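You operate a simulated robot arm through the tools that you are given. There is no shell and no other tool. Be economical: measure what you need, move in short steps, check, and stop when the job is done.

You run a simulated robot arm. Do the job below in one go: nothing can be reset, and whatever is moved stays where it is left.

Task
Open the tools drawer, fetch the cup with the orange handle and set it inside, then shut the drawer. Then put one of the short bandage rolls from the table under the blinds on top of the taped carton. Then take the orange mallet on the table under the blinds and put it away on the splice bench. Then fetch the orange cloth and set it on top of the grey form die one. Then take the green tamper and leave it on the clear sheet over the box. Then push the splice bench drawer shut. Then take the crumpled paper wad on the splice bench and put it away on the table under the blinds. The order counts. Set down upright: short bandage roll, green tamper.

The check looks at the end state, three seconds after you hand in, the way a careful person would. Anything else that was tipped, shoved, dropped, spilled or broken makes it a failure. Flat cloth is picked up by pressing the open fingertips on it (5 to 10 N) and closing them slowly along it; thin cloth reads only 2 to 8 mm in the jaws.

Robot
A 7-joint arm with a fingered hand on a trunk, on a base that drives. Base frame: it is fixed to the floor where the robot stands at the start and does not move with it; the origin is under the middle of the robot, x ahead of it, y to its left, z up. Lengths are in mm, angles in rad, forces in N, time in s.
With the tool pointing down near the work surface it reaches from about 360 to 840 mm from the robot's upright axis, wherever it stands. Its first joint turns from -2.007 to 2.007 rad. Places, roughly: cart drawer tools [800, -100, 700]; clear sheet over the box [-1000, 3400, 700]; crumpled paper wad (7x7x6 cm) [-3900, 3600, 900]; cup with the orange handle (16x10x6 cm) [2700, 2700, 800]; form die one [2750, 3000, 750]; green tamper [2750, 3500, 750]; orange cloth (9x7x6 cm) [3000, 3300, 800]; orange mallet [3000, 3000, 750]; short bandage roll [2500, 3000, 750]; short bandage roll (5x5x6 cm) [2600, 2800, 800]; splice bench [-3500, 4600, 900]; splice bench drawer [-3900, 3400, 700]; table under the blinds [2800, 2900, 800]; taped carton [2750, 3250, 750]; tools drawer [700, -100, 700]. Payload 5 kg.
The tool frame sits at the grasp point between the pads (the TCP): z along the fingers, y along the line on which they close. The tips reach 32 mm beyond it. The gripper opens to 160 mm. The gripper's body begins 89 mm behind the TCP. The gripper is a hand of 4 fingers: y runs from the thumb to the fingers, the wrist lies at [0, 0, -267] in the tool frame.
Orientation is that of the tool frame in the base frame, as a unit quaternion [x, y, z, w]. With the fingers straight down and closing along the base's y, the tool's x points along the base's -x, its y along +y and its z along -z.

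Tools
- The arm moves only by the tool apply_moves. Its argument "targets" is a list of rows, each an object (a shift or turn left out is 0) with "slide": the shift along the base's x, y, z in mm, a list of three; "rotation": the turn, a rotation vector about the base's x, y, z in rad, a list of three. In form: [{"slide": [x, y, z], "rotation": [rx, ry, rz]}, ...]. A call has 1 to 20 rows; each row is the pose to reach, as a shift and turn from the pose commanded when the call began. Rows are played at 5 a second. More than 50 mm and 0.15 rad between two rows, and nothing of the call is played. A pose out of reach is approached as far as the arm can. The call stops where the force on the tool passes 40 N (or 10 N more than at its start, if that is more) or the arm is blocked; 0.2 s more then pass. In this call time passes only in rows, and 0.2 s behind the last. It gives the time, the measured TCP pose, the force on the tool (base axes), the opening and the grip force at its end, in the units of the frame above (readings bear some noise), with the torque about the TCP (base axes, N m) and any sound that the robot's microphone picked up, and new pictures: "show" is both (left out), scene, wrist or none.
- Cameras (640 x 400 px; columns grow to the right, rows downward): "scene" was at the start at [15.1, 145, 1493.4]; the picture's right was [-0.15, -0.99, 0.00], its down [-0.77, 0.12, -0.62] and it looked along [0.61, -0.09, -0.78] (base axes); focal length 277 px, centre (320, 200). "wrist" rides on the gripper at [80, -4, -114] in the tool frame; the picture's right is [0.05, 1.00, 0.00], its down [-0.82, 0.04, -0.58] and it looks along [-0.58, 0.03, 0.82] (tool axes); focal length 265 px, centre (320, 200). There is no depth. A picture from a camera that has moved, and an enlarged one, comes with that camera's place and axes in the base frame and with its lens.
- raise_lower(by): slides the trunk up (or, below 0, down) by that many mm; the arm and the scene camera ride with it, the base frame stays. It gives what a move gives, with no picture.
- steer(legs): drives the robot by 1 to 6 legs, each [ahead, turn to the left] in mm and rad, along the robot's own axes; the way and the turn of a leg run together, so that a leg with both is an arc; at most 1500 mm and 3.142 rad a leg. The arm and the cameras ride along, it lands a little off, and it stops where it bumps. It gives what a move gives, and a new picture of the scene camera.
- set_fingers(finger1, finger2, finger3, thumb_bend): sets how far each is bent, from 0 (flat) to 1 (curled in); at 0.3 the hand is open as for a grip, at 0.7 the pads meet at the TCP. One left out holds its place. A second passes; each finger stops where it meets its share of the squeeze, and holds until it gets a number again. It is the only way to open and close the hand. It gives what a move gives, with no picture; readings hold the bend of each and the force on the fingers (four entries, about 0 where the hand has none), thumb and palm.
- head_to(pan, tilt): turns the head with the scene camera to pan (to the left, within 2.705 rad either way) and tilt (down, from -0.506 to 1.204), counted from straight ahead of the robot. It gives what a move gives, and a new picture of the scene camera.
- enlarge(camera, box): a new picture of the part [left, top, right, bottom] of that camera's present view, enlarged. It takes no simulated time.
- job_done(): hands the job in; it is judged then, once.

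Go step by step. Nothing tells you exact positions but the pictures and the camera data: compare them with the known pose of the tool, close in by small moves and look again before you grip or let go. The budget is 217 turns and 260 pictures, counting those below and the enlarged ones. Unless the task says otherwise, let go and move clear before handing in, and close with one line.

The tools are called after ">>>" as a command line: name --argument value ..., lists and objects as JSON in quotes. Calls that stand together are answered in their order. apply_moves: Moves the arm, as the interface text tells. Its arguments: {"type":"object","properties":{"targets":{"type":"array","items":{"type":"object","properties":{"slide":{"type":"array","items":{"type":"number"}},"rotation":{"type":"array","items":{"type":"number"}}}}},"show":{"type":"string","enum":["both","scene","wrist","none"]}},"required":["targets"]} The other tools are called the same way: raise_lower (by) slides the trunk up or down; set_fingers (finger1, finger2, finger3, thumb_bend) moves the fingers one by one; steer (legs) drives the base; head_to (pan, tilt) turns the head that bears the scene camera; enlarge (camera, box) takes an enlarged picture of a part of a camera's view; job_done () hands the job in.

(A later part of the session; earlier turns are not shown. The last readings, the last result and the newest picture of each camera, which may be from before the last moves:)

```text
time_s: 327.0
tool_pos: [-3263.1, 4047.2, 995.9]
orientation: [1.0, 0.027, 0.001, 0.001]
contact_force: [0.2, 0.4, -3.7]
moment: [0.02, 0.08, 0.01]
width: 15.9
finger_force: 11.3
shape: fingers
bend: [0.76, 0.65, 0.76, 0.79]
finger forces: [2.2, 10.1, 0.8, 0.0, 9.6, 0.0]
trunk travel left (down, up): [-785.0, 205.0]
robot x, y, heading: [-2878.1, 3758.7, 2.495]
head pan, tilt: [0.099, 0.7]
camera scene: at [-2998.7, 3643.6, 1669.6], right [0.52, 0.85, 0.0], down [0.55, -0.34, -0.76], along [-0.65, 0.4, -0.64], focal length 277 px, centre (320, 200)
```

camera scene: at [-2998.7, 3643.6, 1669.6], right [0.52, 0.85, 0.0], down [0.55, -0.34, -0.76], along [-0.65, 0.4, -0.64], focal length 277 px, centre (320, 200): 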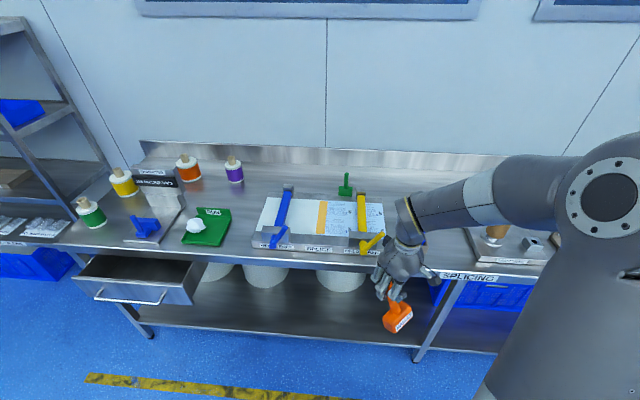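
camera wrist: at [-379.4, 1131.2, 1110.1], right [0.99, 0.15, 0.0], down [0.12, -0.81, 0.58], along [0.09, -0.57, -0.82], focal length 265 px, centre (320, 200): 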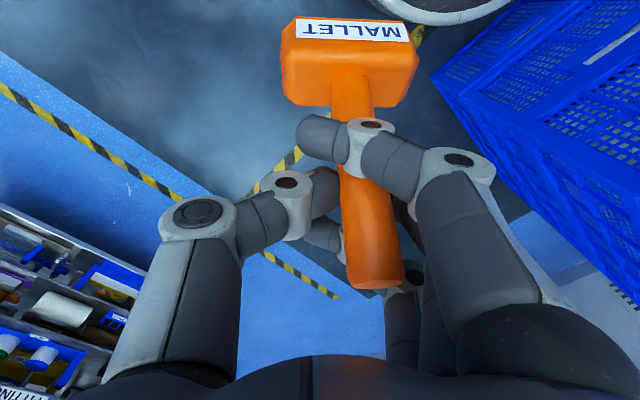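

A free gap seems to lie right of the splicing tray, behind my hand. I raise the trunk, edge forward and look again from above.

>>> raise_lower --by 150

>>> steer --legs '[[0, 0.013], [150, 0]]'

>>> head_to --pan -0.1 --tilt 0.85

>>> enlarge --camera "wrist" --box '[0, 0, 640, 400]'

```text
time_s: 328.8
tool_pos: [-3261.7, 4047.2, 1146.4]
orientation: [1.0, 0.028, 0.001, 0.001]
contact_force: [-1.0, -0.3, -4.1]
moment: [0.01, 0.12, -0.01]
width: 15.9
finger_force: 11.4
shape: fingers
bend: [0.76, 0.65, 0.76, 0.79]
finger forces: [2.2, 10.1, 0.9, 0.1, 9.6, 0.1]
trunk travel left (down, up): [-935.0, 55.0]
robot x, y, heading: [-2874.6, 3760.1, 2.499]
head pan, tilt: [0.099, 0.7]
```

```text
time_s: 330.5
tool_pos: [-3385.6, 4130.7, 1145.1]
orientation: [0.999, 0.034, 0.001, 0.001]
contact_force: [-1.2, -0.4, -3.1]
moment: [-0.01, 0.1, -0.01]
width: 16.2
finger_force: 11.8
shape: fingers
bend: [0.76, 0.65, 0.76, 0.79]
finger forces: [2.6, 10.2, 0.8, 0.1, 9.6, 0.0]
trunk travel left (down, up): [-935.0, 55.0]
robot x, y, heading: [-2996.5, 3846.3, 2.508]
head pan, tilt: [0.099, 0.7]
camera scene: at [-3118.1, 3731.0, 1819.5], right [0.51, 0.86, 0.0], down [0.56, -0.33, -0.76], along [-0.66, 0.39, -0.65], focal length 277 px, centre (320, 200)
```

scene: 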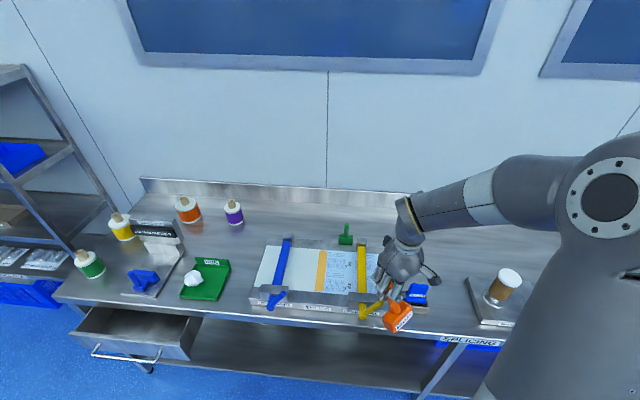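

```text
time_s: 331.2
tool_pos: [-3385.0, 4129.4, 1145.0]
orientation: [0.999, 0.034, 0.0, 0.001]
contact_force: [0.3, 0.6, -4.3]
moment: [0.01, 0.1, -0.01]
width: 15.7
finger_force: 11.1
shape: fingers
bend: [0.76, 0.65, 0.76, 0.79]
finger forces: [2.6, 10.2, 0.9, 0.1, 9.5, 0.1]
trunk travel left (down, up): [-935.0, 55.0]
robot x, y, heading: [-3002.3, 3846.0, 2.504]
head pan, tilt: [-0.099, 0.85]
camera scene: at [-3101.2, 3738.6, 1807.3], right [0.67, 0.74, 0.0], down [0.56, -0.5, -0.66], along [-0.49, 0.44, -0.75], focal length 277 px, centre (320, 200)
```

scene: 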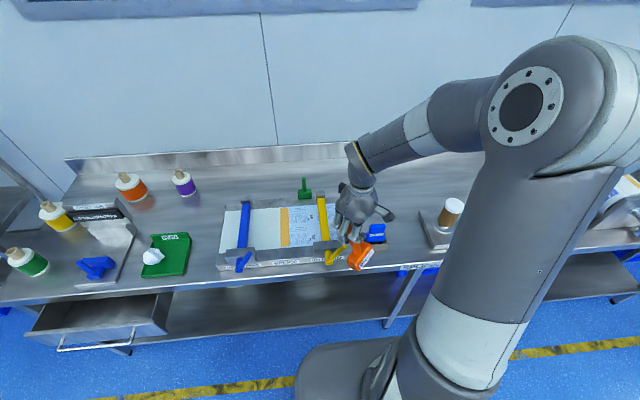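

```text
1.00 times, centred on (320, 200) of wrist (not enlarged: the box is as wide or as high as the picture)
camera zoom: at [-3305.7, 4140.6, 1259.8], right [0.12, -0.99, 0.0], down [-0.81, -0.1, 0.58], along [-0.57, -0.07, -0.82], focal length 265 px, centre (320, 200)
```

zoom: 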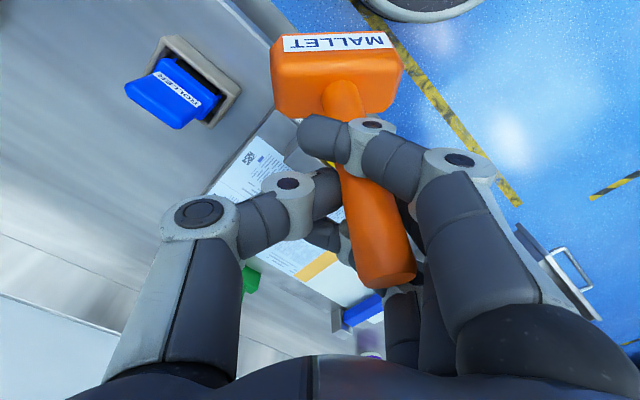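

Free spot found behind and right of the blue roller, about (-3439,4474). I level the mallet by tilting the hand and move over that spot.

>>> apply_moves --targets '[{"slide": [-7, 43, 0], "rotation": [-0.033, 0.081, 0]}, {"slide": [-14, 86, 0], "rotation": [-0.065, 0.163, 0]}, {"slide": [-20, 129, 0], "rotation": [-0.098, 0.244, 0]}, {"slide": [-27, 172, 0], "rotation": [-0.13, 0.325, 0]}, {"slide": [-34, 215, 0], "rotation": [-0.13, 0.325, 0]}, {"slide": [-40, 258, 0], "rotation": [-0.13, 0.325, 0]}, {"slide": [-47, 301, 0], "rotation": [-0.13, 0.325, 0]}, {"slide": [-54, 344, 0], "rotation": [-0.13, 0.325, 0]}]'

```text
time_s: 333.0
tool_pos: [-3441.6, 4474.4, 1141.6]
orientation: [0.984, 0.034, -0.163, 0.061]
contact_force: [-1.1, 0.9, -3.9]
moment: [0.01, 0.01, 0.0]
width: 15.6
finger_force: 11.8
shape: fingers
bend: [0.76, 0.65, 0.76, 0.79]
finger forces: [3.3, 9.3, 1.6, 0.0, 10.2, 0.0]
trunk travel left (down, up): [-935.0, 55.0]
robot x, y, heading: [-3004.1, 3846.5, 2.505]
head pan, tilt: [-0.099, 0.85]
camera scene: at [-3102.0, 3741.1, 1807.4], right [0.67, 0.74, 0.0], down [0.56, -0.5, -0.66], along [-0.49, 0.44, -0.75], focal length 277 px, centre (320, 200)
camera wrist: at [-3330.5, 4499.2, 1222.4], right [0.14, -0.99, 0.09], down [-0.58, 0.0, 0.81], along [-0.8, -0.16, -0.58], focal length 265 px, centre (320, 200)
```

scene: 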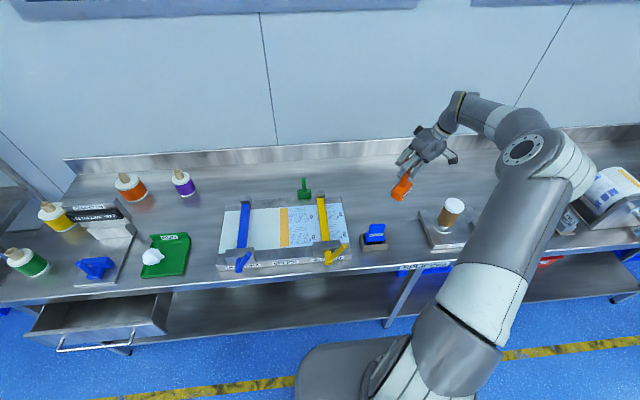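
wrist: 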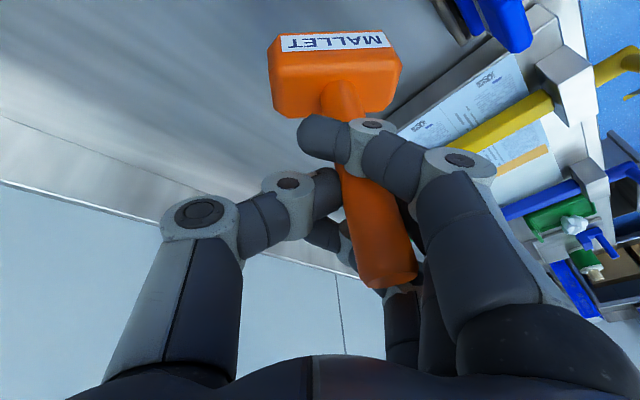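

>>> enlarge --camera "scene" --box '[340, 80, 480, 260]'

```text
2.22 times, centred on (410, 170) of scene
camera zoom: at [-3102.0, 3741.1, 1807.4], right [0.67, 0.74, 0.0], down [0.56, -0.5, -0.66], along [-0.49, 0.44, -0.75], focal length 616 px, centre (120, 267)
```

zoom: 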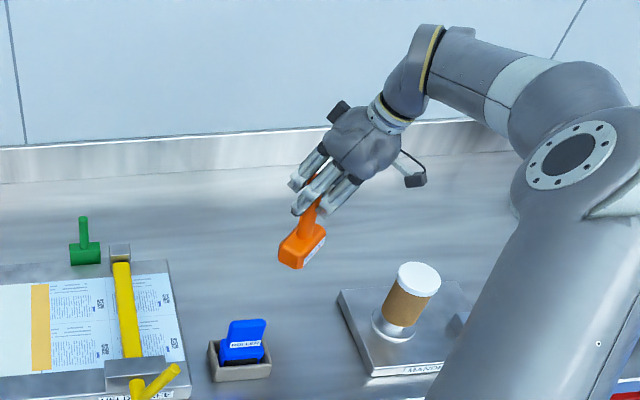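

The mallet hangs near vertical over a free spot. I lower it, feeling for contact.

>>> apply_moves --targets '[{"slide": [0, 0, -30]}, {"slide": [0, 0, -60]}, {"slide": [0, 0, -85]}, {"slide": [0, 0, -100]}]' --show "scene"

>>> enlarge --camera "scene" --box '[340, 80, 480, 260]'

```text
time_s: 334.0
tool_pos: [-3441.3, 4473.3, 1044.3]
orientation: [0.984, 0.034, -0.163, 0.06]
contact_force: [-0.8, 0.1, -3.2]
moment: [0.05, 0.04, 0.01]
width: 15.9
finger_force: 11.8
shape: fingers
bend: [0.76, 0.65, 0.76, 0.79]
finger forces: [3.5, 9.3, 1.4, 0.1, 9.9, 0.0]
trunk travel left (down, up): [-935.0, 55.0]
robot x, y, heading: [-3001.1, 3850.4, 2.506]
head pan, tilt: [-0.099, 0.85]
camera scene: at [-3101.3, 3739.1, 1807.3], right [0.67, 0.74, 0.0], down [0.56, -0.5, -0.66], along [-0.49, 0.44, -0.75], focal length 277 px, centre (320, 200)
```

scene: 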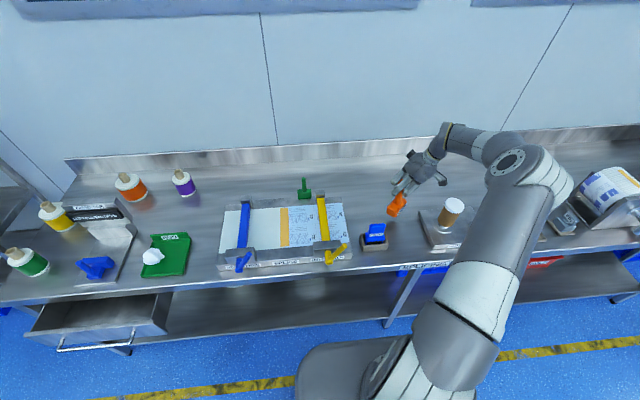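

```text
2.22 times, centred on (410, 170) of scene
camera zoom: at [-3101.3, 3739.1, 1807.3], right [0.67, 0.74, 0.0], down [0.56, -0.5, -0.66], along [-0.49, 0.44, -0.75], focal length 616 px, centre (120, 267)
```

zoom: 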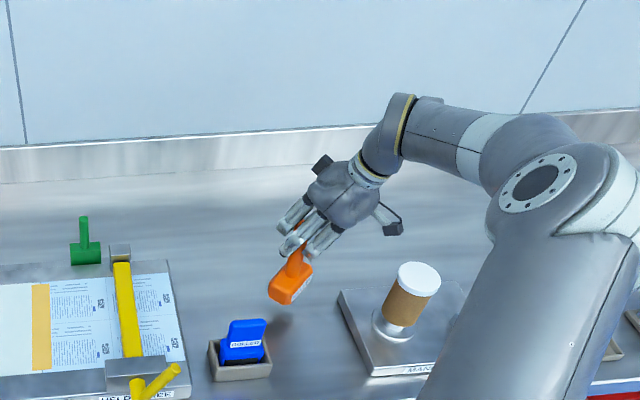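

The bench is lower than assumed (about 840). I continue down with a small shift to centre between neighbours.

>>> apply_moves --targets '[{"slide": [5, 6, -10]}, {"slide": [9, 12, -20]}]' --show "none"

>>> apply_moves --targets '[{"slide": [0, 0, -4]}, {"slide": [0, 0, -8]}]' --show "none"

>>> apply_moves --targets '[{"slide": [0, 0, -4]}, {"slide": [0, 0, -8]}]' --show "none"

>>> apply_moves --targets '[{"slide": [0, 0, -4]}, {"slide": [0, 0, -8]}]' --show "scene"

```text
time_s: 334.6
tool_pos: [-3430.8, 4487.9, 1024.8]
orientation: [0.984, 0.034, -0.164, 0.06]
contact_force: [0.6, -0.5, -3.7]
moment: [0.07, 0.03, -0.02]
width: 16.0
finger_force: 12.1
shape: fingers
bend: [0.76, 0.65, 0.76, 0.79]
finger forces: [3.7, 9.2, 1.3, 0.0, 9.9, 0.0]
trunk travel left (down, up): [-935.0, 55.0]
robot x, y, heading: [-2998.7, 3848.8, 2.511]
head pan, tilt: [-0.099, 0.85]
```

```text
time_s: 335.2
tool_pos: [-3431.8, 4486.1, 1017.3]
orientation: [0.984, 0.034, -0.163, 0.06]
contact_force: [1.1, -1.3, -3.4]
moment: [0.06, 0.01, -0.03]
width: 16.0
finger_force: 11.7
shape: fingers
bend: [0.76, 0.65, 0.76, 0.79]
finger forces: [3.7, 9.3, 1.4, 0.0, 9.7, 0.0]
trunk travel left (down, up): [-935.0, 55.0]
robot x, y, heading: [-2999.9, 3843.4, 2.505]
head pan, tilt: [-0.099, 0.85]
```

```text
time_s: 335.8
tool_pos: [-3430.1, 4486.1, 1008.4]
orientation: [0.984, 0.035, -0.164, 0.061]
contact_force: [0.2, -0.2, -2.6]
moment: [0.06, 0.07, 0.04]
width: 16.1
finger_force: 11.9
shape: fingers
bend: [0.76, 0.65, 0.76, 0.79]
finger forces: [3.7, 9.2, 1.4, 0.0, 9.8, 0.0]
trunk travel left (down, up): [-935.0, 55.0]
robot x, y, heading: [-2997.7, 3847.9, 2.503]
head pan, tilt: [-0.099, 0.85]
```

```text
time_s: 336.4
tool_pos: [-3430.7, 4486.1, 1002.7]
orientation: [0.984, 0.033, -0.163, 0.06]
contact_force: [-0.6, 0.1, -3.6]
moment: [0.07, 0.05, 0.02]
width: 16.0
finger_force: 12.2
shape: fingers
bend: [0.76, 0.65, 0.76, 0.79]
finger forces: [3.8, 9.2, 1.4, 0.1, 9.8, 0.1]
trunk travel left (down, up): [-935.0, 55.0]
robot x, y, heading: [-2997.1, 3845.5, 2.503]
head pan, tilt: [-0.099, 0.85]
camera scene: at [-3101.3, 3739.3, 1807.3], right [0.67, 0.74, 0.0], down [0.56, -0.5, -0.66], along [-0.49, 0.44, -0.75], focal length 277 px, centre (320, 200)
```

scene: 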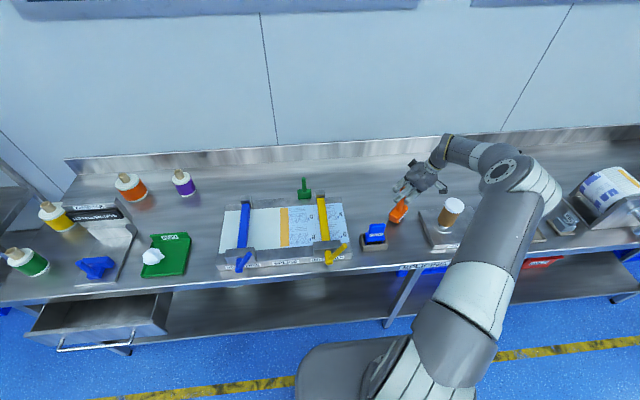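

>>> apply_moves --targets '[{"slide": [0, 0, -5]}, {"slide": [0, 0, -10]}]' --show "none"

>>> apply_moves --targets '[{"slide": [0, 0, -4]}, {"slide": [0, 0, -8]}]' --show "none"

>>> apply_moves --targets '[{"slide": [0, 0, -3]}, {"slide": [0, 0, -6]}]' --show "none"

>>> enlarge --camera "scene" --box '[340, 80, 480, 260]'

```text
time_s: 337.0
tool_pos: [-3431.6, 4485.8, 991.6]
orientation: [0.984, 0.034, -0.164, 0.06]
contact_force: [0.0, 0.0, -3.1]
moment: [0.06, 0.04, -0.03]
width: 15.9
finger_force: 11.7
shape: fingers
bend: [0.76, 0.65, 0.76, 0.79]
finger forces: [3.7, 9.2, 1.4, 0.0, 9.7, 0.1]
trunk travel left (down, up): [-935.0, 55.0]
robot x, y, heading: [-2994.9, 3850.3, 2.506]
head pan, tilt: [-0.099, 0.85]
```

```text
time_s: 337.6
tool_pos: [-3428.8, 4488.7, 987.5]
orientation: [0.984, 0.033, -0.166, 0.057]
contact_force: [3.1, 8.8, 22.3]
moment: [-0.52, -0.09, 0.1]
width: 16.0
finger_force: 17.9
shape: fingers
bend: [0.77, 0.67, 0.76, 0.8]
finger forces: [7.2, 9.4, 0.0, 0.0, 18.1, 0.1]
trunk travel left (down, up): [-935.0, 55.0]
robot x, y, heading: [-2998.7, 3849.7, 2.507]
head pan, tilt: [-0.099, 0.85]
```

```text
time_s: 338.1
tool_pos: [-3430.7, 4492.2, 985.1]
orientation: [0.984, 0.031, -0.167, 0.054]
contact_force: [1.8, 4.8, 14.7]
moment: [-0.49, 0.01, 0.08]
width: 16.3
finger_force: 19.7
shape: fingers
bend: [0.76, 0.66, 0.76, 0.81]
finger forces: [11.2, 11.9, 0.0, 0.0, 16.1, 0.0]
trunk travel left (down, up): [-935.0, 55.0]
robot x, y, heading: [-2997.5, 3852.0, 2.503]
head pan, tilt: [-0.099, 0.85]
stopped in row 2: the force on the tool passed its limit at 42 N (the readings are from after the stop); the commanded pose is now the measured one
```

```text
2.22 times, centred on (410, 170) of scene
camera zoom: at [-3101.4, 3739.3, 1807.0], right [0.67, 0.74, 0.0], down [0.56, -0.5, -0.66], along [-0.49, 0.44, -0.75], focal length 616 px, centre (120, 267)
```

zoom: 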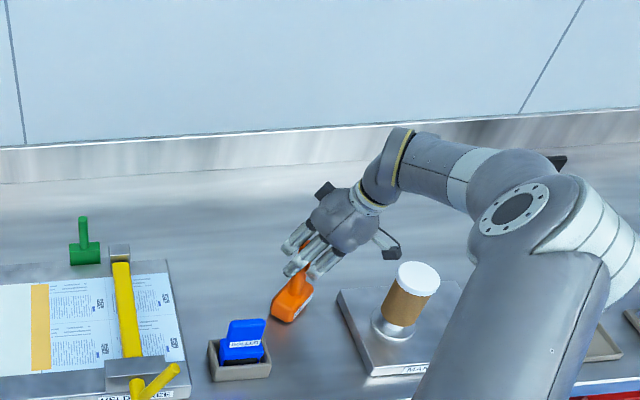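

The mallet stands on the bench, near vertical. I relieve and open the fingers slowly.

>>> apply_moves --targets '[{"slide": [0, 0, 2]}]' --show "none"

>>> set_fingers --finger1 0.64 --finger2 0.64 --finger3 0.64 --thumb_bend 0.71

>>> set_fingers --finger1 0.45 --finger2 0.45 --finger3 0.45 --thumb_bend 0.5

>>> enlarge --camera "scene" --box '[340, 80, 480, 260]'

>>> enlarge --camera "wrist" --box '[0, 0, 640, 400]'

```text
time_s: 338.6
tool_pos: [-3430.0, 4489.7, 986.4]
orientation: [0.984, 0.033, -0.166, 0.055]
contact_force: [0.7, 5.0, 13.4]
moment: [-0.33, -0.01, 0.02]
width: 16.1
finger_force: 19.7
shape: fingers
bend: [0.76, 0.66, 0.76, 0.81]
finger forces: [11.6, 11.6, 0.2, 0.0, 15.8, 0.0]
trunk travel left (down, up): [-935.0, 55.0]
robot x, y, heading: [-3000.6, 3847.1, 2.511]
head pan, tilt: [-0.099, 0.85]
```

```text
time_s: 339.6
tool_pos: [-3429.2, 4488.9, 985.4]
orientation: [0.984, 0.033, -0.166, 0.055]
contact_force: [2.3, 1.9, 14.5]
moment: [-0.46, -0.06, 0.13]
width: 16.5
finger_force: 10.5
shape: fingers
bend: [0.74, 0.61, 0.64, 0.71]
finger forces: [11.3, 9.4, 0.0, 0.1, 0.0, 0.1]
trunk travel left (down, up): [-935.0, 55.0]
robot x, y, heading: [-3001.9, 3848.3, 2.509]
head pan, tilt: [-0.099, 0.85]
```

```text
time_s: 340.6
tool_pos: [-3429.7, 4489.1, 985.5]
orientation: [0.984, 0.033, -0.165, 0.057]
contact_force: [-0.5, -0.1, 0.1]
moment: [0.02, 0.04, -0.02]
width: 100.6
finger_force: 0.0
shape: fingers
bend: [0.45, 0.45, 0.45, 0.5]
finger forces: [0.0, 0.1, 0.0, 0.0, 0.1, 0.0]
trunk travel left (down, up): [-935.0, 55.0]
robot x, y, heading: [-2997.4, 3848.6, 2.507]
head pan, tilt: [-0.099, 0.85]
```

```text
2.22 times, centred on (410, 170) of scene
camera zoom: at [-3101.2, 3739.2, 1807.3], right [0.67, 0.74, 0.0], down [0.56, -0.5, -0.66], along [-0.49, 0.44, -0.75], focal length 616 px, centre (120, 267)
```

zoom: 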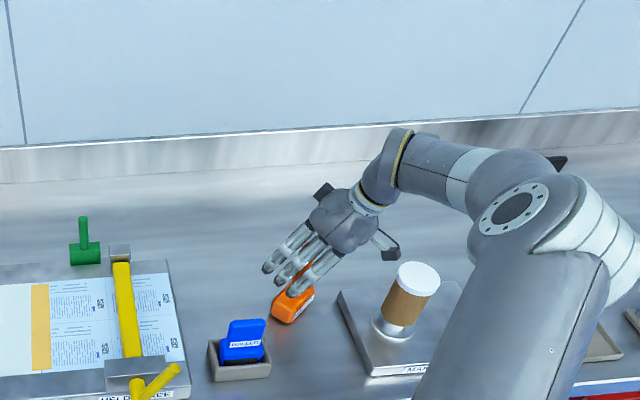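

```text
1.00 times, centred on (320, 200) of wrist (not enlarged: the box is as wide or as high as the picture)
camera zoom: at [-3318.7, 4512.3, 1065.8], right [0.13, -0.99, 0.08], down [-0.58, -0.01, 0.81], along [-0.8, -0.15, -0.57], focal length 265 px, centre (320, 200)
```

zoom: 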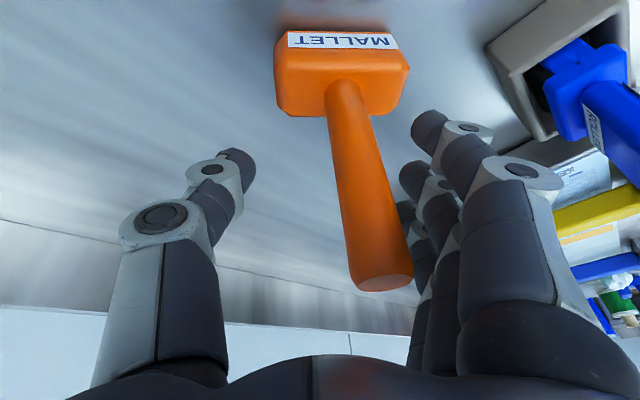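

The mallet stands freely on its head. I open wide and withdraw along the hand's axis.

>>> set_fingers --finger1 0.3 --finger2 0.3 --finger3 0.3 --thumb_bend 0.35

>>> apply_moves --targets '[{"slide": [6, 2, 19]}, {"slide": [13, 5, 38]}, {"slide": [22, 9, 66]}, {"slide": [32, 12, 94]}, {"slide": [42, 14, 130]}, {"slide": [52, 14, 170]}]'

```text
time_s: 341.6
tool_pos: [-3431.3, 4489.0, 986.5]
orientation: [0.984, 0.033, -0.166, 0.056]
contact_force: [0.0, 0.2, 0.5]
moment: [0.01, 0.0, 0.02]
width: 160.5
finger_force: 0.1
shape: fingers
bend: [0.3, 0.3, 0.3, 0.35]
finger forces: [0.0, 0.1, 0.0, 0.0, 0.1, 0.0]
trunk travel left (down, up): [-935.0, 55.0]
robot x, y, heading: [-2997.5, 3847.6, 2.508]
head pan, tilt: [-0.099, 0.85]
```

```text
time_s: 342.9
tool_pos: [-3376.7, 4503.7, 1152.9]
orientation: [0.984, 0.033, -0.165, 0.056]
contact_force: [0.1, 0.3, 0.5]
moment: [0.03, -0.01, 0.03]
width: 160.5
finger_force: 0.0
shape: fingers
bend: [0.3, 0.3, 0.3, 0.35]
finger forces: [0.1, 0.1, 0.1, 0.0, 0.0, 0.1]
trunk travel left (down, up): [-935.0, 55.0]
robot x, y, heading: [-2998.4, 3850.4, 2.51]
head pan, tilt: [-0.099, 0.85]
camera scene: at [-3100.2, 3738.1, 1807.2], right [0.67, 0.74, 0.0], down [0.56, -0.5, -0.66], along [-0.49, 0.44, -0.75], focal length 277 px, centre (320, 200)
camera wrist: at [-3265.1, 4527.1, 1232.9], right [0.13, -0.99, 0.08], down [-0.58, -0.01, 0.82], along [-0.8, -0.15, -0.57], focal length 265 px, centre (320, 200)
```

scene: 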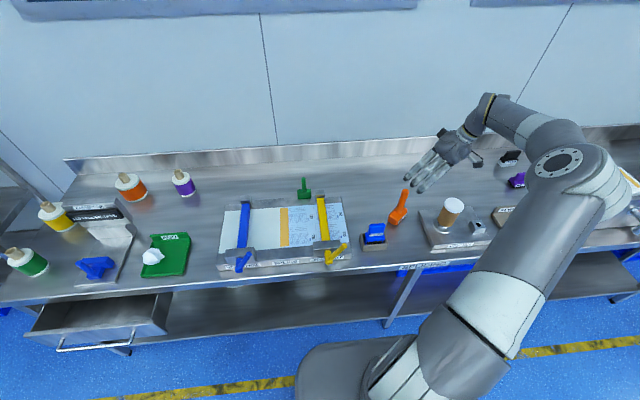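
wrist: 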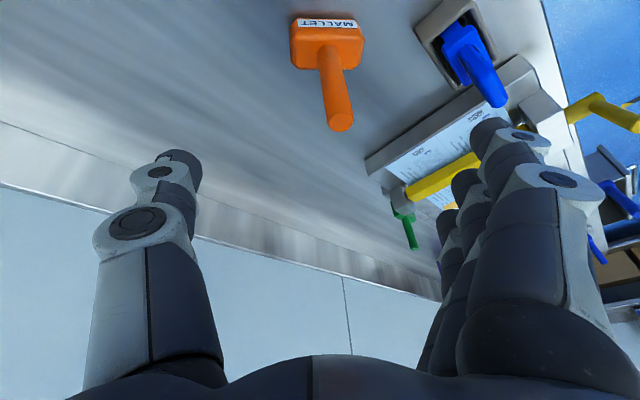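

The mallet is put away upright. I bring the hand back to neutral and retract.

>>> apply_moves --targets '[{"slide": [-1, -40, 0], "rotation": [0.033, -0.081, 0]}, {"slide": [-2, -80, 0], "rotation": [0.065, -0.163, 0]}, {"slide": [-3, -120, 0], "rotation": [0.098, -0.244, 0]}, {"slide": [-4, -160, 0], "rotation": [0.13, -0.325, 0]}, {"slide": [-5, -200, 0], "rotation": [0.13, -0.325, 0]}, {"slide": [-6, -240, 0], "rotation": [0.13, -0.325, 0]}, {"slide": [-7, -280, 0], "rotation": [0.13, -0.325, 0]}, {"slide": [-8, -320, 0], "rotation": [0.13, -0.325, 0]}, {"slide": [-8, -370, 0], "rotation": [0.13, -0.325, 0]}]' --show "none"

>>> apply_moves --targets '[{"rotation": [0, 0, -0.14]}, {"rotation": [0, 0, -0.28]}, {"rotation": [0, 0, -0.42]}, {"rotation": [0, 0, -0.56]}, {"rotation": [0, 0, -0.7]}]' --show "none"

>>> steer --legs '[[-450, 0]]'

>>> head_to --pan -1.9 --tilt 0.5

```text
time_s: 344.9
tool_pos: [-3387.1, 4130.3, 1155.7]
orientation: [0.999, 0.033, -0.003, -0.005]
contact_force: [-0.1, -0.3, 1.1]
moment: [0.04, 0.07, -0.05]
width: 160.8
finger_force: 0.1
shape: fingers
bend: [0.3, 0.3, 0.3, 0.35]
finger forces: [0.1, 0.1, 0.1, 0.0, 0.0, 0.0]
trunk travel left (down, up): [-935.0, 55.0]
robot x, y, heading: [-3001.7, 3850.6, 2.508]
head pan, tilt: [-0.099, 0.85]
```

```text
time_s: 346.1
tool_pos: [-3386.3, 4132.3, 1155.4]
orientation: [0.95, -0.313, 0.0, -0.004]
contact_force: [-0.2, 0.3, -0.8]
moment: [0.03, 0.0, 0.02]
width: 160.7
finger_force: 0.1
shape: fingers
bend: [0.3, 0.3, 0.3, 0.35]
finger forces: [0.0, 0.0, 0.0, 0.0, 0.1, 0.0]
trunk travel left (down, up): [-935.0, 55.0]
robot x, y, heading: [-3000.8, 3852.2, 2.505]
head pan, tilt: [-0.099, 0.85]
```

```text
time_s: 348.9
tool_pos: [-3021.4, 3862.9, 1156.2]
orientation: [0.951, -0.309, 0.0, -0.004]
contact_force: [0.0, 0.4, 0.0]
moment: [0.01, 0.02, 0.01]
width: 160.7
finger_force: 0.1
shape: fingers
bend: [0.3, 0.3, 0.3, 0.35]
finger forces: [0.0, 0.1, 0.0, 0.1, 0.0, 0.1]
trunk travel left (down, up): [-935.0, 55.0]
robot x, y, heading: [-2630.5, 3582.8, 2.51]
head pan, tilt: [-0.099, 0.85]
camera scene: at [-2734.7, 3469.0, 1807.3], right [0.67, 0.74, 0.0], down [0.56, -0.5, -0.66], along [-0.49, 0.44, -0.75], focal length 277 px, centre (320, 200)
```

scene: 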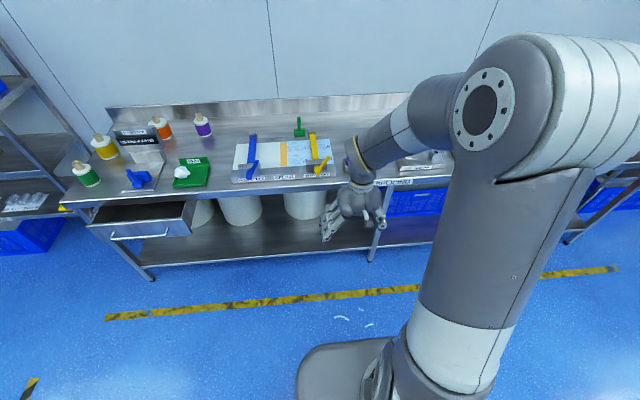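

```text
time_s: 350.7
tool_pos: [-3021.4, 3863.1, 1154.3]
orientation: [0.951, -0.31, 0.0, -0.003]
contact_force: [-0.1, 0.2, -0.8]
moment: [0.01, -0.01, 0.0]
width: 160.8
finger_force: 0.0
shape: fingers
bend: [0.3, 0.3, 0.3, 0.35]
finger forces: [0.0, 0.0, 0.0, 0.0, 0.1, 0.1]
trunk travel left (down, up): [-935.0, 55.0]
robot x, y, heading: [-2632.5, 3580.5, 2.508]
head pan, tilt: [-1.901, 0.499]
camera scene: at [-2602.7, 3469.4, 1837.3], right [0.57, -0.82, 0.0], down [-0.39, -0.27, -0.88], along [0.72, 0.5, -0.48], focal length 277 px, centre (320, 200)
```

scene: 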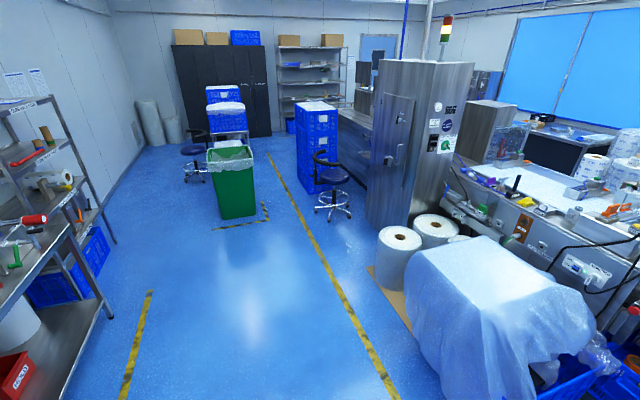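

I see the draped box with the clear sheet. Now I drive back around to the table for the cloth.

>>> steer --legs '[[0, 2.33], [1500, 0], [303, 0], [0, 0.811], [1500, 0], [480, 0]]'

>>> head_to --pan 0.2 --tilt 0.7

```text
time_s: 377.1
tool_pos: [-345.8, 345.8, 1154.4]
orientation: [0.303, 0.953, -0.004, 0.001]
contact_force: [-0.5, 0.1, 0.9]
moment: [0.01, 0.03, -0.02]
width: 161.0
finger_force: 0.0
shape: fingers
bend: [0.3, 0.3, 0.3, 0.35]
finger forces: [0.0, 0.1, 0.1, 0.0, 0.0, 0.1]
trunk travel left (down, up): [-935.0, 55.0]
robot x, y, heading: [-738.5, 619.7, -0.619]
head pan, tilt: [-1.901, 0.499]
camera scene: at [-770.6, 732.1, 1837.3], right [-0.58, 0.81, 0.0], down [0.39, 0.28, -0.88], along [-0.71, -0.51, -0.48], focal length 277 px, centre (320, 200)
```

scene: 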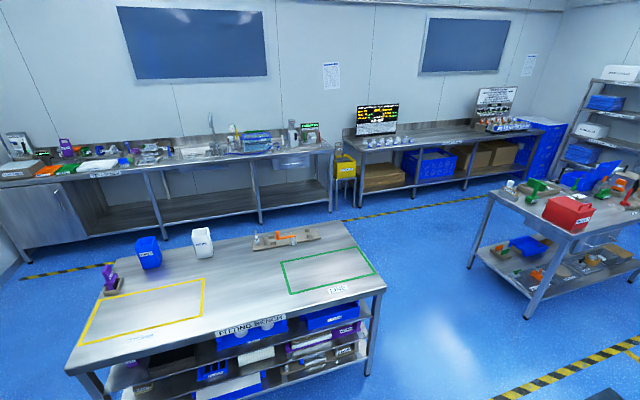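

```text
time_s: 379.1
tool_pos: [-346.4, 346.5, 1155.8]
orientation: [0.302, 0.953, -0.003, 0.001]
contact_force: [0.4, 0.9, 0.1]
moment: [0.02, -0.03, 0.03]
width: 160.8
finger_force: 0.0
shape: fingers
bend: [0.3, 0.3, 0.3, 0.35]
finger forces: [0.0, 0.0, 0.0, 0.0, 0.0, 0.0]
trunk travel left (down, up): [-935.0, 55.0]
robot x, y, heading: [-739.4, 622.5, -0.615]
head pan, tilt: [0.201, 0.7]
camera scene: at [-619.9, 751.5, 1819.6], right [-0.4, -0.91, 0.0], down [-0.59, 0.26, -0.76], along [0.7, -0.31, -0.64], focal length 277 px, centre (320, 200)
```

scene: 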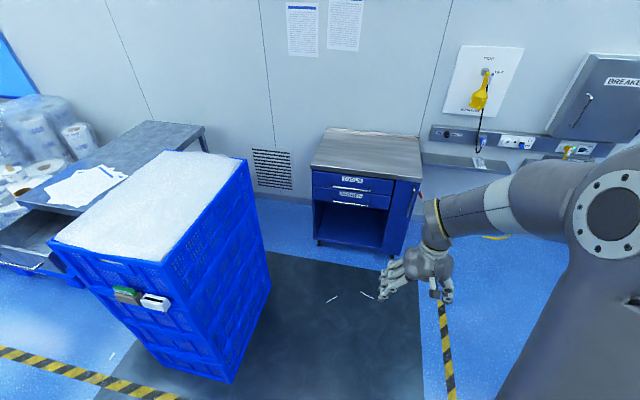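

Everything's fine here. I drive up the aisle to the table again.

>>> steer --legs '[[0, 1.572], [1500, 0], [850, 0], [0, -0.242], [1500, 0], [362, 0]]'

>>> steer --legs '[[0, -1.35]]'

```text
time_s: 404.2
tool_pos: [2462.9, 4025.2, 1155.5]
orientation: [-0.343, 0.939, -0.002, 0.002]
contact_force: [0.5, 1.3, -0.6]
moment: [-0.04, 0.05, 0.02]
width: 160.7
finger_force: 0.1
shape: fingers
bend: [0.3, 0.3, 0.3, 0.35]
finger forces: [0.0, 0.1, 0.0, 0.1, 0.0, 0.0]
trunk travel left (down, up): [-935.0, 55.0]
robot x, y, heading: [2096.4, 3714.7, 0.7]
head pan, tilt: [0.201, 0.7]
camera scene: at [2001.3, 3863.6, 1819.5], right [0.78, -0.62, 0.0], down [-0.4, -0.5, -0.76], along [0.48, 0.6, -0.64], focal length 277 px, centre (320, 200)
```

scene: 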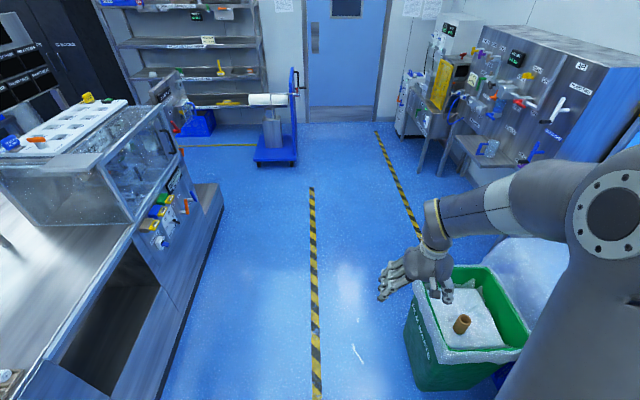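

```text
time_s: 407.9
tool_pos: [2476.9, 3426.5, 1153.7]
orientation: [0.317, 0.949, -0.004, 0.001]
contact_force: [0.2, -0.6, 0.1]
moment: [0.02, -0.02, -0.01]
width: 160.7
finger_force: 0.0
shape: fingers
bend: [0.3, 0.3, 0.3, 0.35]
finger forces: [0.1, 0.0, 0.1, 0.1, 0.0, 0.0]
trunk travel left (down, up): [-935.0, 55.0]
robot x, y, heading: [2097.7, 3715.4, -0.645]
head pan, tilt: [0.201, 0.7]
camera scene: at [2217.2, 3838.9, 1819.6], right [-0.43, -0.9, 0.0], down [-0.58, 0.28, -0.76], along [0.69, -0.33, -0.64], focal length 277 px, centre (320, 200)
```

scene: 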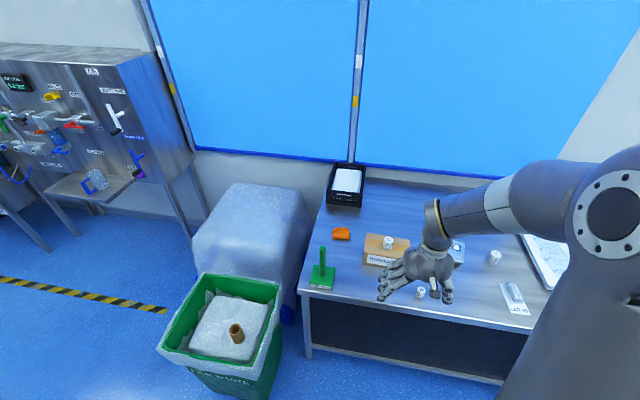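

>>> steer --legs '[[0, 0.01], [305, 0]]'

>>> head_to --pan 0.1 --tilt 0.85

>>> enlarge --camera "scene" --box '[200, 100, 440, 300]'

>>> enlarge --camera "wrist" --box '[0, 0, 640, 400]'

```text
time_s: 410.4
tool_pos: [2731.7, 3240.5, 1154.7]
orientation: [0.313, 0.95, -0.004, 0.0]
contact_force: [0.7, 1.3, -0.6]
moment: [0.04, 0.05, -0.02]
width: 160.6
finger_force: 0.0
shape: fingers
bend: [0.3, 0.3, 0.3, 0.35]
finger forces: [0.1, 0.1, 0.1, 0.1, 0.0, 0.0]
trunk travel left (down, up): [-935.0, 55.0]
robot x, y, heading: [2341.5, 3527.7, -0.637]
head pan, tilt: [0.201, 0.7]
camera scene: at [2468.7, 3652.6, 1819.5], right [-0.43, -0.9, 0.0], down [-0.58, 0.27, -0.76], along [0.69, -0.33, -0.64], focal length 277 px, centre (320, 200)
```

scene: 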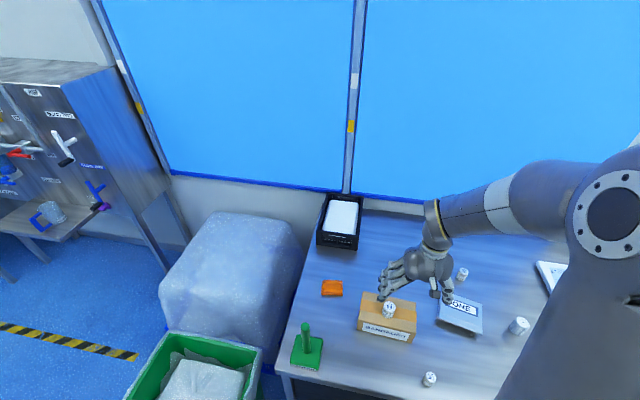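

```text
time_s: 411.1
tool_pos: [2730.8, 3241.3, 1154.4]
orientation: [0.314, 0.949, -0.004, 0.001]
contact_force: [0.1, 0.3, -0.2]
moment: [-0.03, 0.03, 0.0]
width: 160.8
finger_force: 0.0
shape: fingers
bend: [0.3, 0.3, 0.3, 0.35]
finger forces: [0.0, 0.0, 0.0, 0.0, 0.1, 0.0]
trunk travel left (down, up): [-935.0, 55.0]
robot x, y, heading: [2346.1, 3528.1, -0.641]
head pan, tilt: [0.099, 0.85]
camera scene: at [2457.5, 3649.5, 1807.3], right [-0.51, -0.86, 0.0], down [-0.64, 0.39, -0.66], along [0.57, -0.34, -0.75], focal length 277 px, centre (320, 200)
```

scene: 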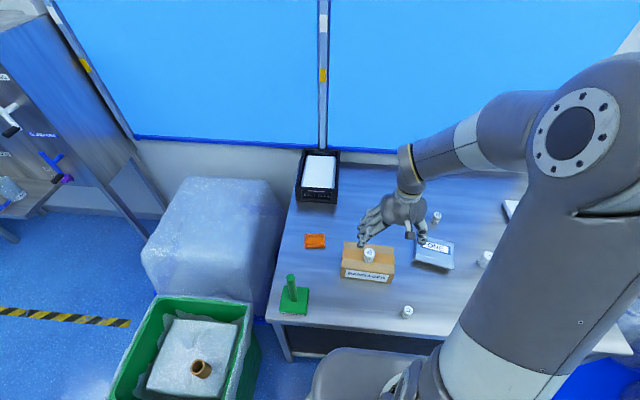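

```text
2.00 times, centred on (320, 200) of scene
camera zoom: at [2457.5, 3649.5, 1807.3], right [-0.51, -0.86, 0.0], down [-0.64, 0.39, -0.66], along [0.57, -0.34, -0.75], focal length 554 px, centre (320, 200)
```

zoom: 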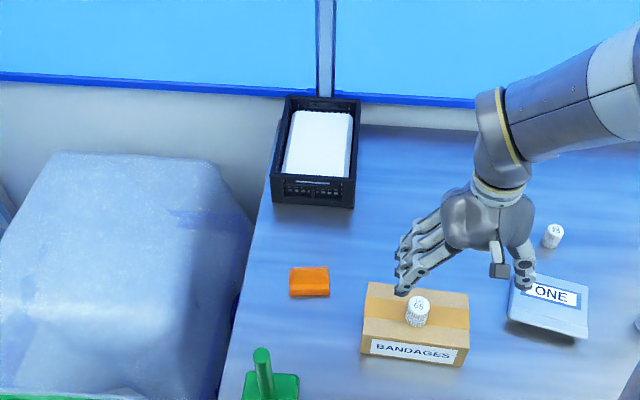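

```text
1.00 times, centred on (320, 200) of wrist (not enlarged: the box is as wide or as high as the picture)
camera zoom: at [2663.8, 3288.7, 1269.3], right [0.55, 0.83, -0.01], down [0.68, -0.45, 0.58], along [0.48, -0.33, -0.81], focal length 265 px, centre (320, 200)
```

zoom: 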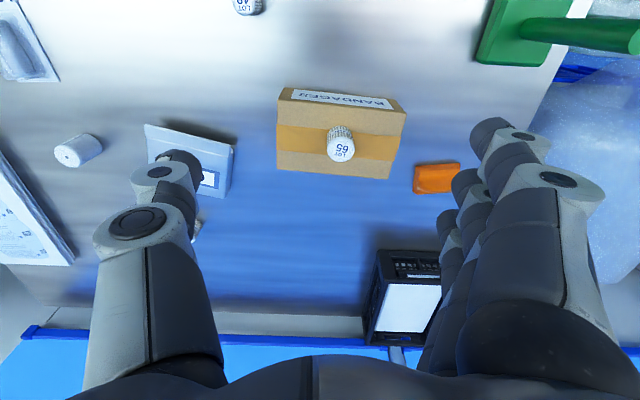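

Cloth triangulates at about (3035,3330), table level. I move the hand over it and lower for a closer look.

>>> apply_moves --targets '[{"slide": [38, 11, 0]}, {"slide": [76, 22, 0]}, {"slide": [114, 33, 0]}, {"slide": [152, 44, 0]}, {"slide": [190, 55, 0]}, {"slide": [228, 66, 0]}, {"slide": [266, 77, 0]}, {"slide": [290, 89, 0]}]' --show "none"

>>> raise_lower --by -240

>>> enlarge --camera "wrist" --box '[0, 0, 640, 400]'

>>> enlarge --camera "scene" --box '[240, 140, 400, 280]'

```text
time_s: 412.9
tool_pos: [3024.4, 3331.9, 1154.3]
orientation: [0.314, 0.949, -0.004, 0.0]
contact_force: [0.6, 0.3, -0.6]
moment: [-0.02, 0.03, 0.02]
width: 160.7
finger_force: 0.0
shape: fingers
bend: [0.3, 0.3, 0.3, 0.35]
finger forces: [0.0, 0.0, 0.0, 0.1, 0.0, 0.0]
trunk travel left (down, up): [-935.0, 55.0]
robot x, y, heading: [2346.1, 3526.1, -0.643]
head pan, tilt: [0.099, 0.85]
```

```text
time_s: 415.4
tool_pos: [3022.0, 3332.4, 914.6]
orientation: [0.313, 0.95, -0.004, 0.001]
contact_force: [-0.2, 0.1, -0.9]
moment: [-0.02, 0.01, 0.05]
width: 160.6
finger_force: 0.1
shape: fingers
bend: [0.3, 0.3, 0.3, 0.35]
finger forces: [0.0, 0.1, 0.1, 0.1, 0.0, 0.1]
trunk travel left (down, up): [-695.0, 295.0]
robot x, y, heading: [2344.8, 3527.3, -0.644]
head pan, tilt: [0.099, 0.85]
```

```text
1.00 times, centred on (320, 200) of wrist (not enlarged: the box is as wide or as high as the picture)
camera zoom: at [2954.9, 3378.6, 1028.4], right [0.55, 0.83, -0.01], down [0.68, -0.45, 0.58], along [0.48, -0.33, -0.81], focal length 265 px, centre (320, 200)
```

zoom: 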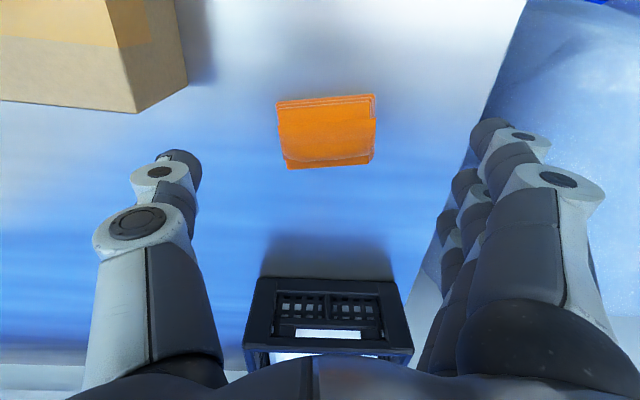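

```text
2.86 times, centred on (320, 210) of scene
camera zoom: at [2457.7, 3649.4, 1567.3], right [-0.52, -0.86, 0.0], down [-0.64, 0.39, -0.66], along [0.57, -0.34, -0.75], focal length 792 px, centre (320, 171)
```

zoom: 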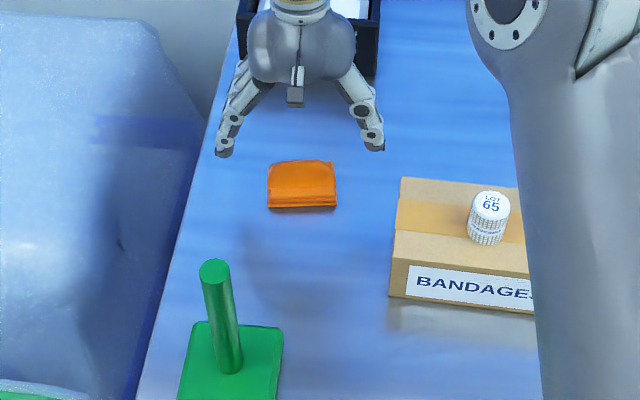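

The cloth is a folded stack, about 90×70 mm. I set the fingers wider than it, lower to the table, and squeeze it between thumb and fingers.

>>> set_fingers --finger1 0.42 --finger2 0.42 --finger3 0.42 --thumb_bend 0.42

>>> apply_moves --targets '[{"slide": [10, -1, -30]}, {"slide": [10, -1, -60]}, {"slide": [10, -1, -80]}, {"slide": [10, -1, -91]}]' --show "wrist"

>>> apply_moves --targets '[{"slide": [0, 0, -2]}, {"slide": [0, 0, -4]}]' --show "none"

```text
time_s: 416.4
tool_pos: [3021.3, 3332.3, 913.2]
orientation: [0.314, 0.949, -0.004, 0.0]
contact_force: [0.4, -0.2, 0.6]
moment: [0.01, -0.02, -0.02]
width: 124.1
finger_force: 0.0
shape: fingers
bend: [0.42, 0.42, 0.42, 0.42]
finger forces: [0.1, 0.0, 0.1, 0.0, 0.0, 0.0]
trunk travel left (down, up): [-695.0, 295.0]
robot x, y, heading: [2343.7, 3529.7, -0.644]
head pan, tilt: [0.099, 0.85]
```

```text
time_s: 417.4
tool_pos: [3030.5, 3330.6, 820.7]
orientation: [0.314, 0.949, -0.004, 0.0]
contact_force: [-0.3, 0.7, -0.3]
moment: [-0.02, -0.02, 0.03]
width: 124.0
finger_force: 0.0
shape: fingers
bend: [0.42, 0.42, 0.42, 0.42]
finger forces: [0.1, 0.0, 0.0, 0.1, 0.0, 0.1]
trunk travel left (down, up): [-695.0, 295.0]
robot x, y, heading: [2349.3, 3530.0, -0.641]
head pan, tilt: [0.099, 0.85]
camera wrist: at [2963.3, 3377.6, 936.1], right [0.55, 0.83, -0.01], down [0.68, -0.45, 0.58], along [0.48, -0.33, -0.81], focal length 265 px, centre (320, 200)
```

wrist: 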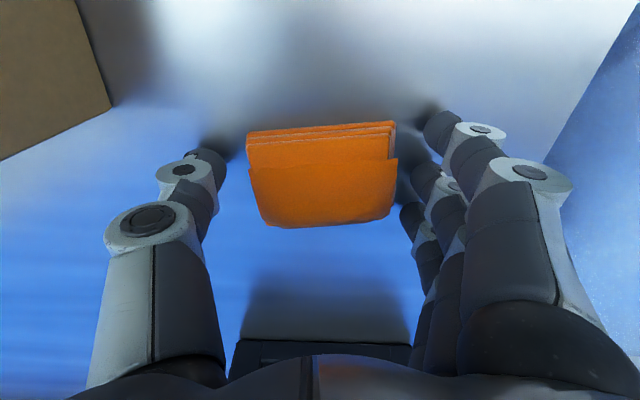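

```text
time_s: 418.0
tool_pos: [3031.2, 3331.6, 819.3]
orientation: [0.313, 0.95, -0.003, 0.001]
contact_force: [-0.3, 0.3, -0.1]
moment: [0.01, -0.03, -0.01]
width: 124.2
finger_force: 0.1
shape: fingers
bend: [0.42, 0.42, 0.42, 0.42]
finger forces: [0.0, 0.0, 0.0, 0.0, 0.0, 0.1]
trunk travel left (down, up): [-695.0, 295.0]
robot x, y, heading: [2345.5, 3527.3, -0.641]
head pan, tilt: [0.099, 0.85]
```

Fingertips are at table level on both sides of the cloth. I close slowly.

>>> set_fingers --finger1 0.52 --finger2 0.52 --finger3 0.52 --thumb_bend 0.52

>>> set_fingers --finger1 0.6 --finger2 0.6 --finger3 0.6 --thumb_bend 0.6

>>> enlarge --camera "wrist" --box '[0, 0, 640, 400]'

```text
time_s: 419.0
tool_pos: [3032.3, 3331.6, 820.5]
orientation: [0.313, 0.95, -0.004, 0.002]
contact_force: [3.4, 0.8, 13.3]
moment: [0.87, -0.32, -0.18]
width: 97.8
finger_force: 14.0
shape: fingers
bend: [0.5, 0.49, 0.48, 0.5]
finger forces: [11.0, 5.7, 4.2, 0.0, 7.2, 0.0]
trunk travel left (down, up): [-695.0, 295.0]
robot x, y, heading: [2345.6, 3526.8, -0.639]
head pan, tilt: [0.099, 0.85]
```

```text
time_s: 420.0
tool_pos: [3030.4, 3330.3, 820.2]
orientation: [0.313, 0.95, -0.004, 0.001]
contact_force: [1.0, -0.4, 13.9]
moment: [0.61, -0.49, -0.14]
width: 80.7
finger_force: 26.0
shape: fingers
bend: [0.57, 0.49, 0.48, 0.54]
finger forces: [9.8, 13.1, 11.1, 0.1, 18.1, 0.0]
trunk travel left (down, up): [-695.0, 295.0]
robot x, y, heading: [2345.7, 3532.2, -0.641]
head pan, tilt: [0.099, 0.85]
```

```text
1.00 times, centred on (320, 200) of wrist (not enlarged: the box is as wide or as high as the picture)
camera zoom: at [2963.5, 3378.0, 934.3], right [0.55, 0.83, -0.01], down [0.68, -0.45, 0.58], along [0.48, -0.33, -0.81], focal length 265 px, centre (320, 200)
```

zoom: 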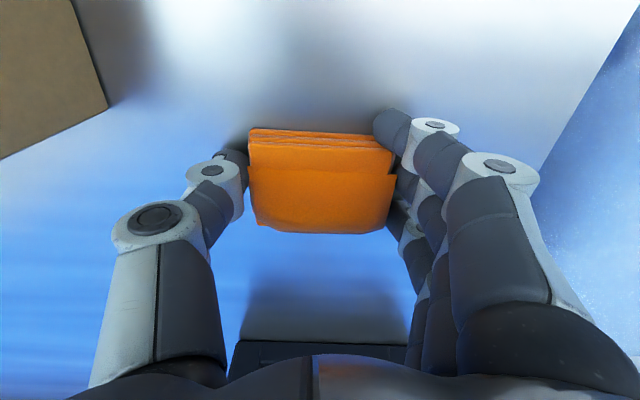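

The cloth stack is held firmly at its sides. I lift it.

>>> apply_moves --targets '[{"slide": [0, 0, 8]}, {"slide": [0, 0, 25]}, {"slide": [0, 0, 55]}, {"slide": [0, 0, 90]}]' --show "both"

```text
time_s: 421.0
tool_pos: [3032.8, 3334.0, 910.0]
orientation: [0.312, 0.95, -0.003, 0.0]
contact_force: [-0.8, -1.3, -0.9]
moment: [0.01, 0.0, -0.01]
width: 79.7
finger_force: 19.3
shape: fingers
bend: [0.57, 0.49, 0.48, 0.54]
finger forces: [5.4, 8.0, 6.5, 0.1, 18.1, 0.0]
trunk travel left (down, up): [-695.0, 295.0]
robot x, y, heading: [2345.0, 3529.8, -0.642]
head pan, tilt: [0.099, 0.85]
camera scene: at [2457.4, 3649.6, 1567.2], right [-0.52, -0.86, 0.0], down [-0.64, 0.39, -0.66], along [0.57, -0.34, -0.75], focal length 277 px, centre (320, 200)
camera wrist: at [2965.8, 3380.5, 1025.0], right [0.55, 0.83, -0.01], down [0.68, -0.45, 0.58], along [0.48, -0.33, -0.82], focal length 265 px, centre (320, 200)
```

scene: 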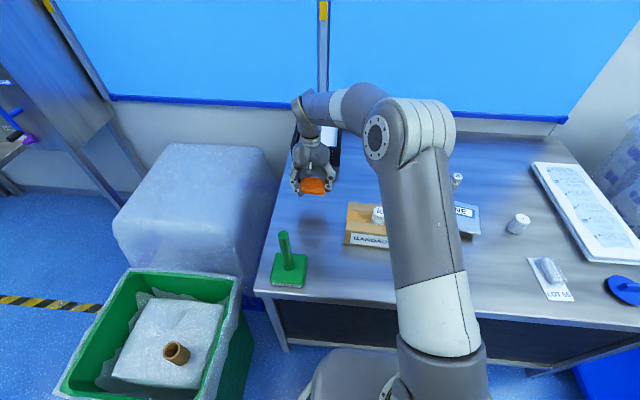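
wrist: 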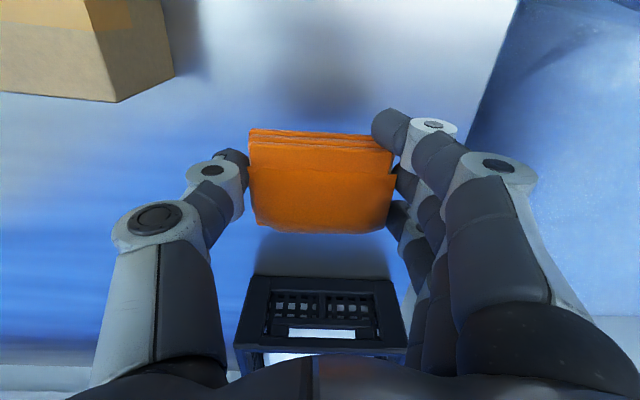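

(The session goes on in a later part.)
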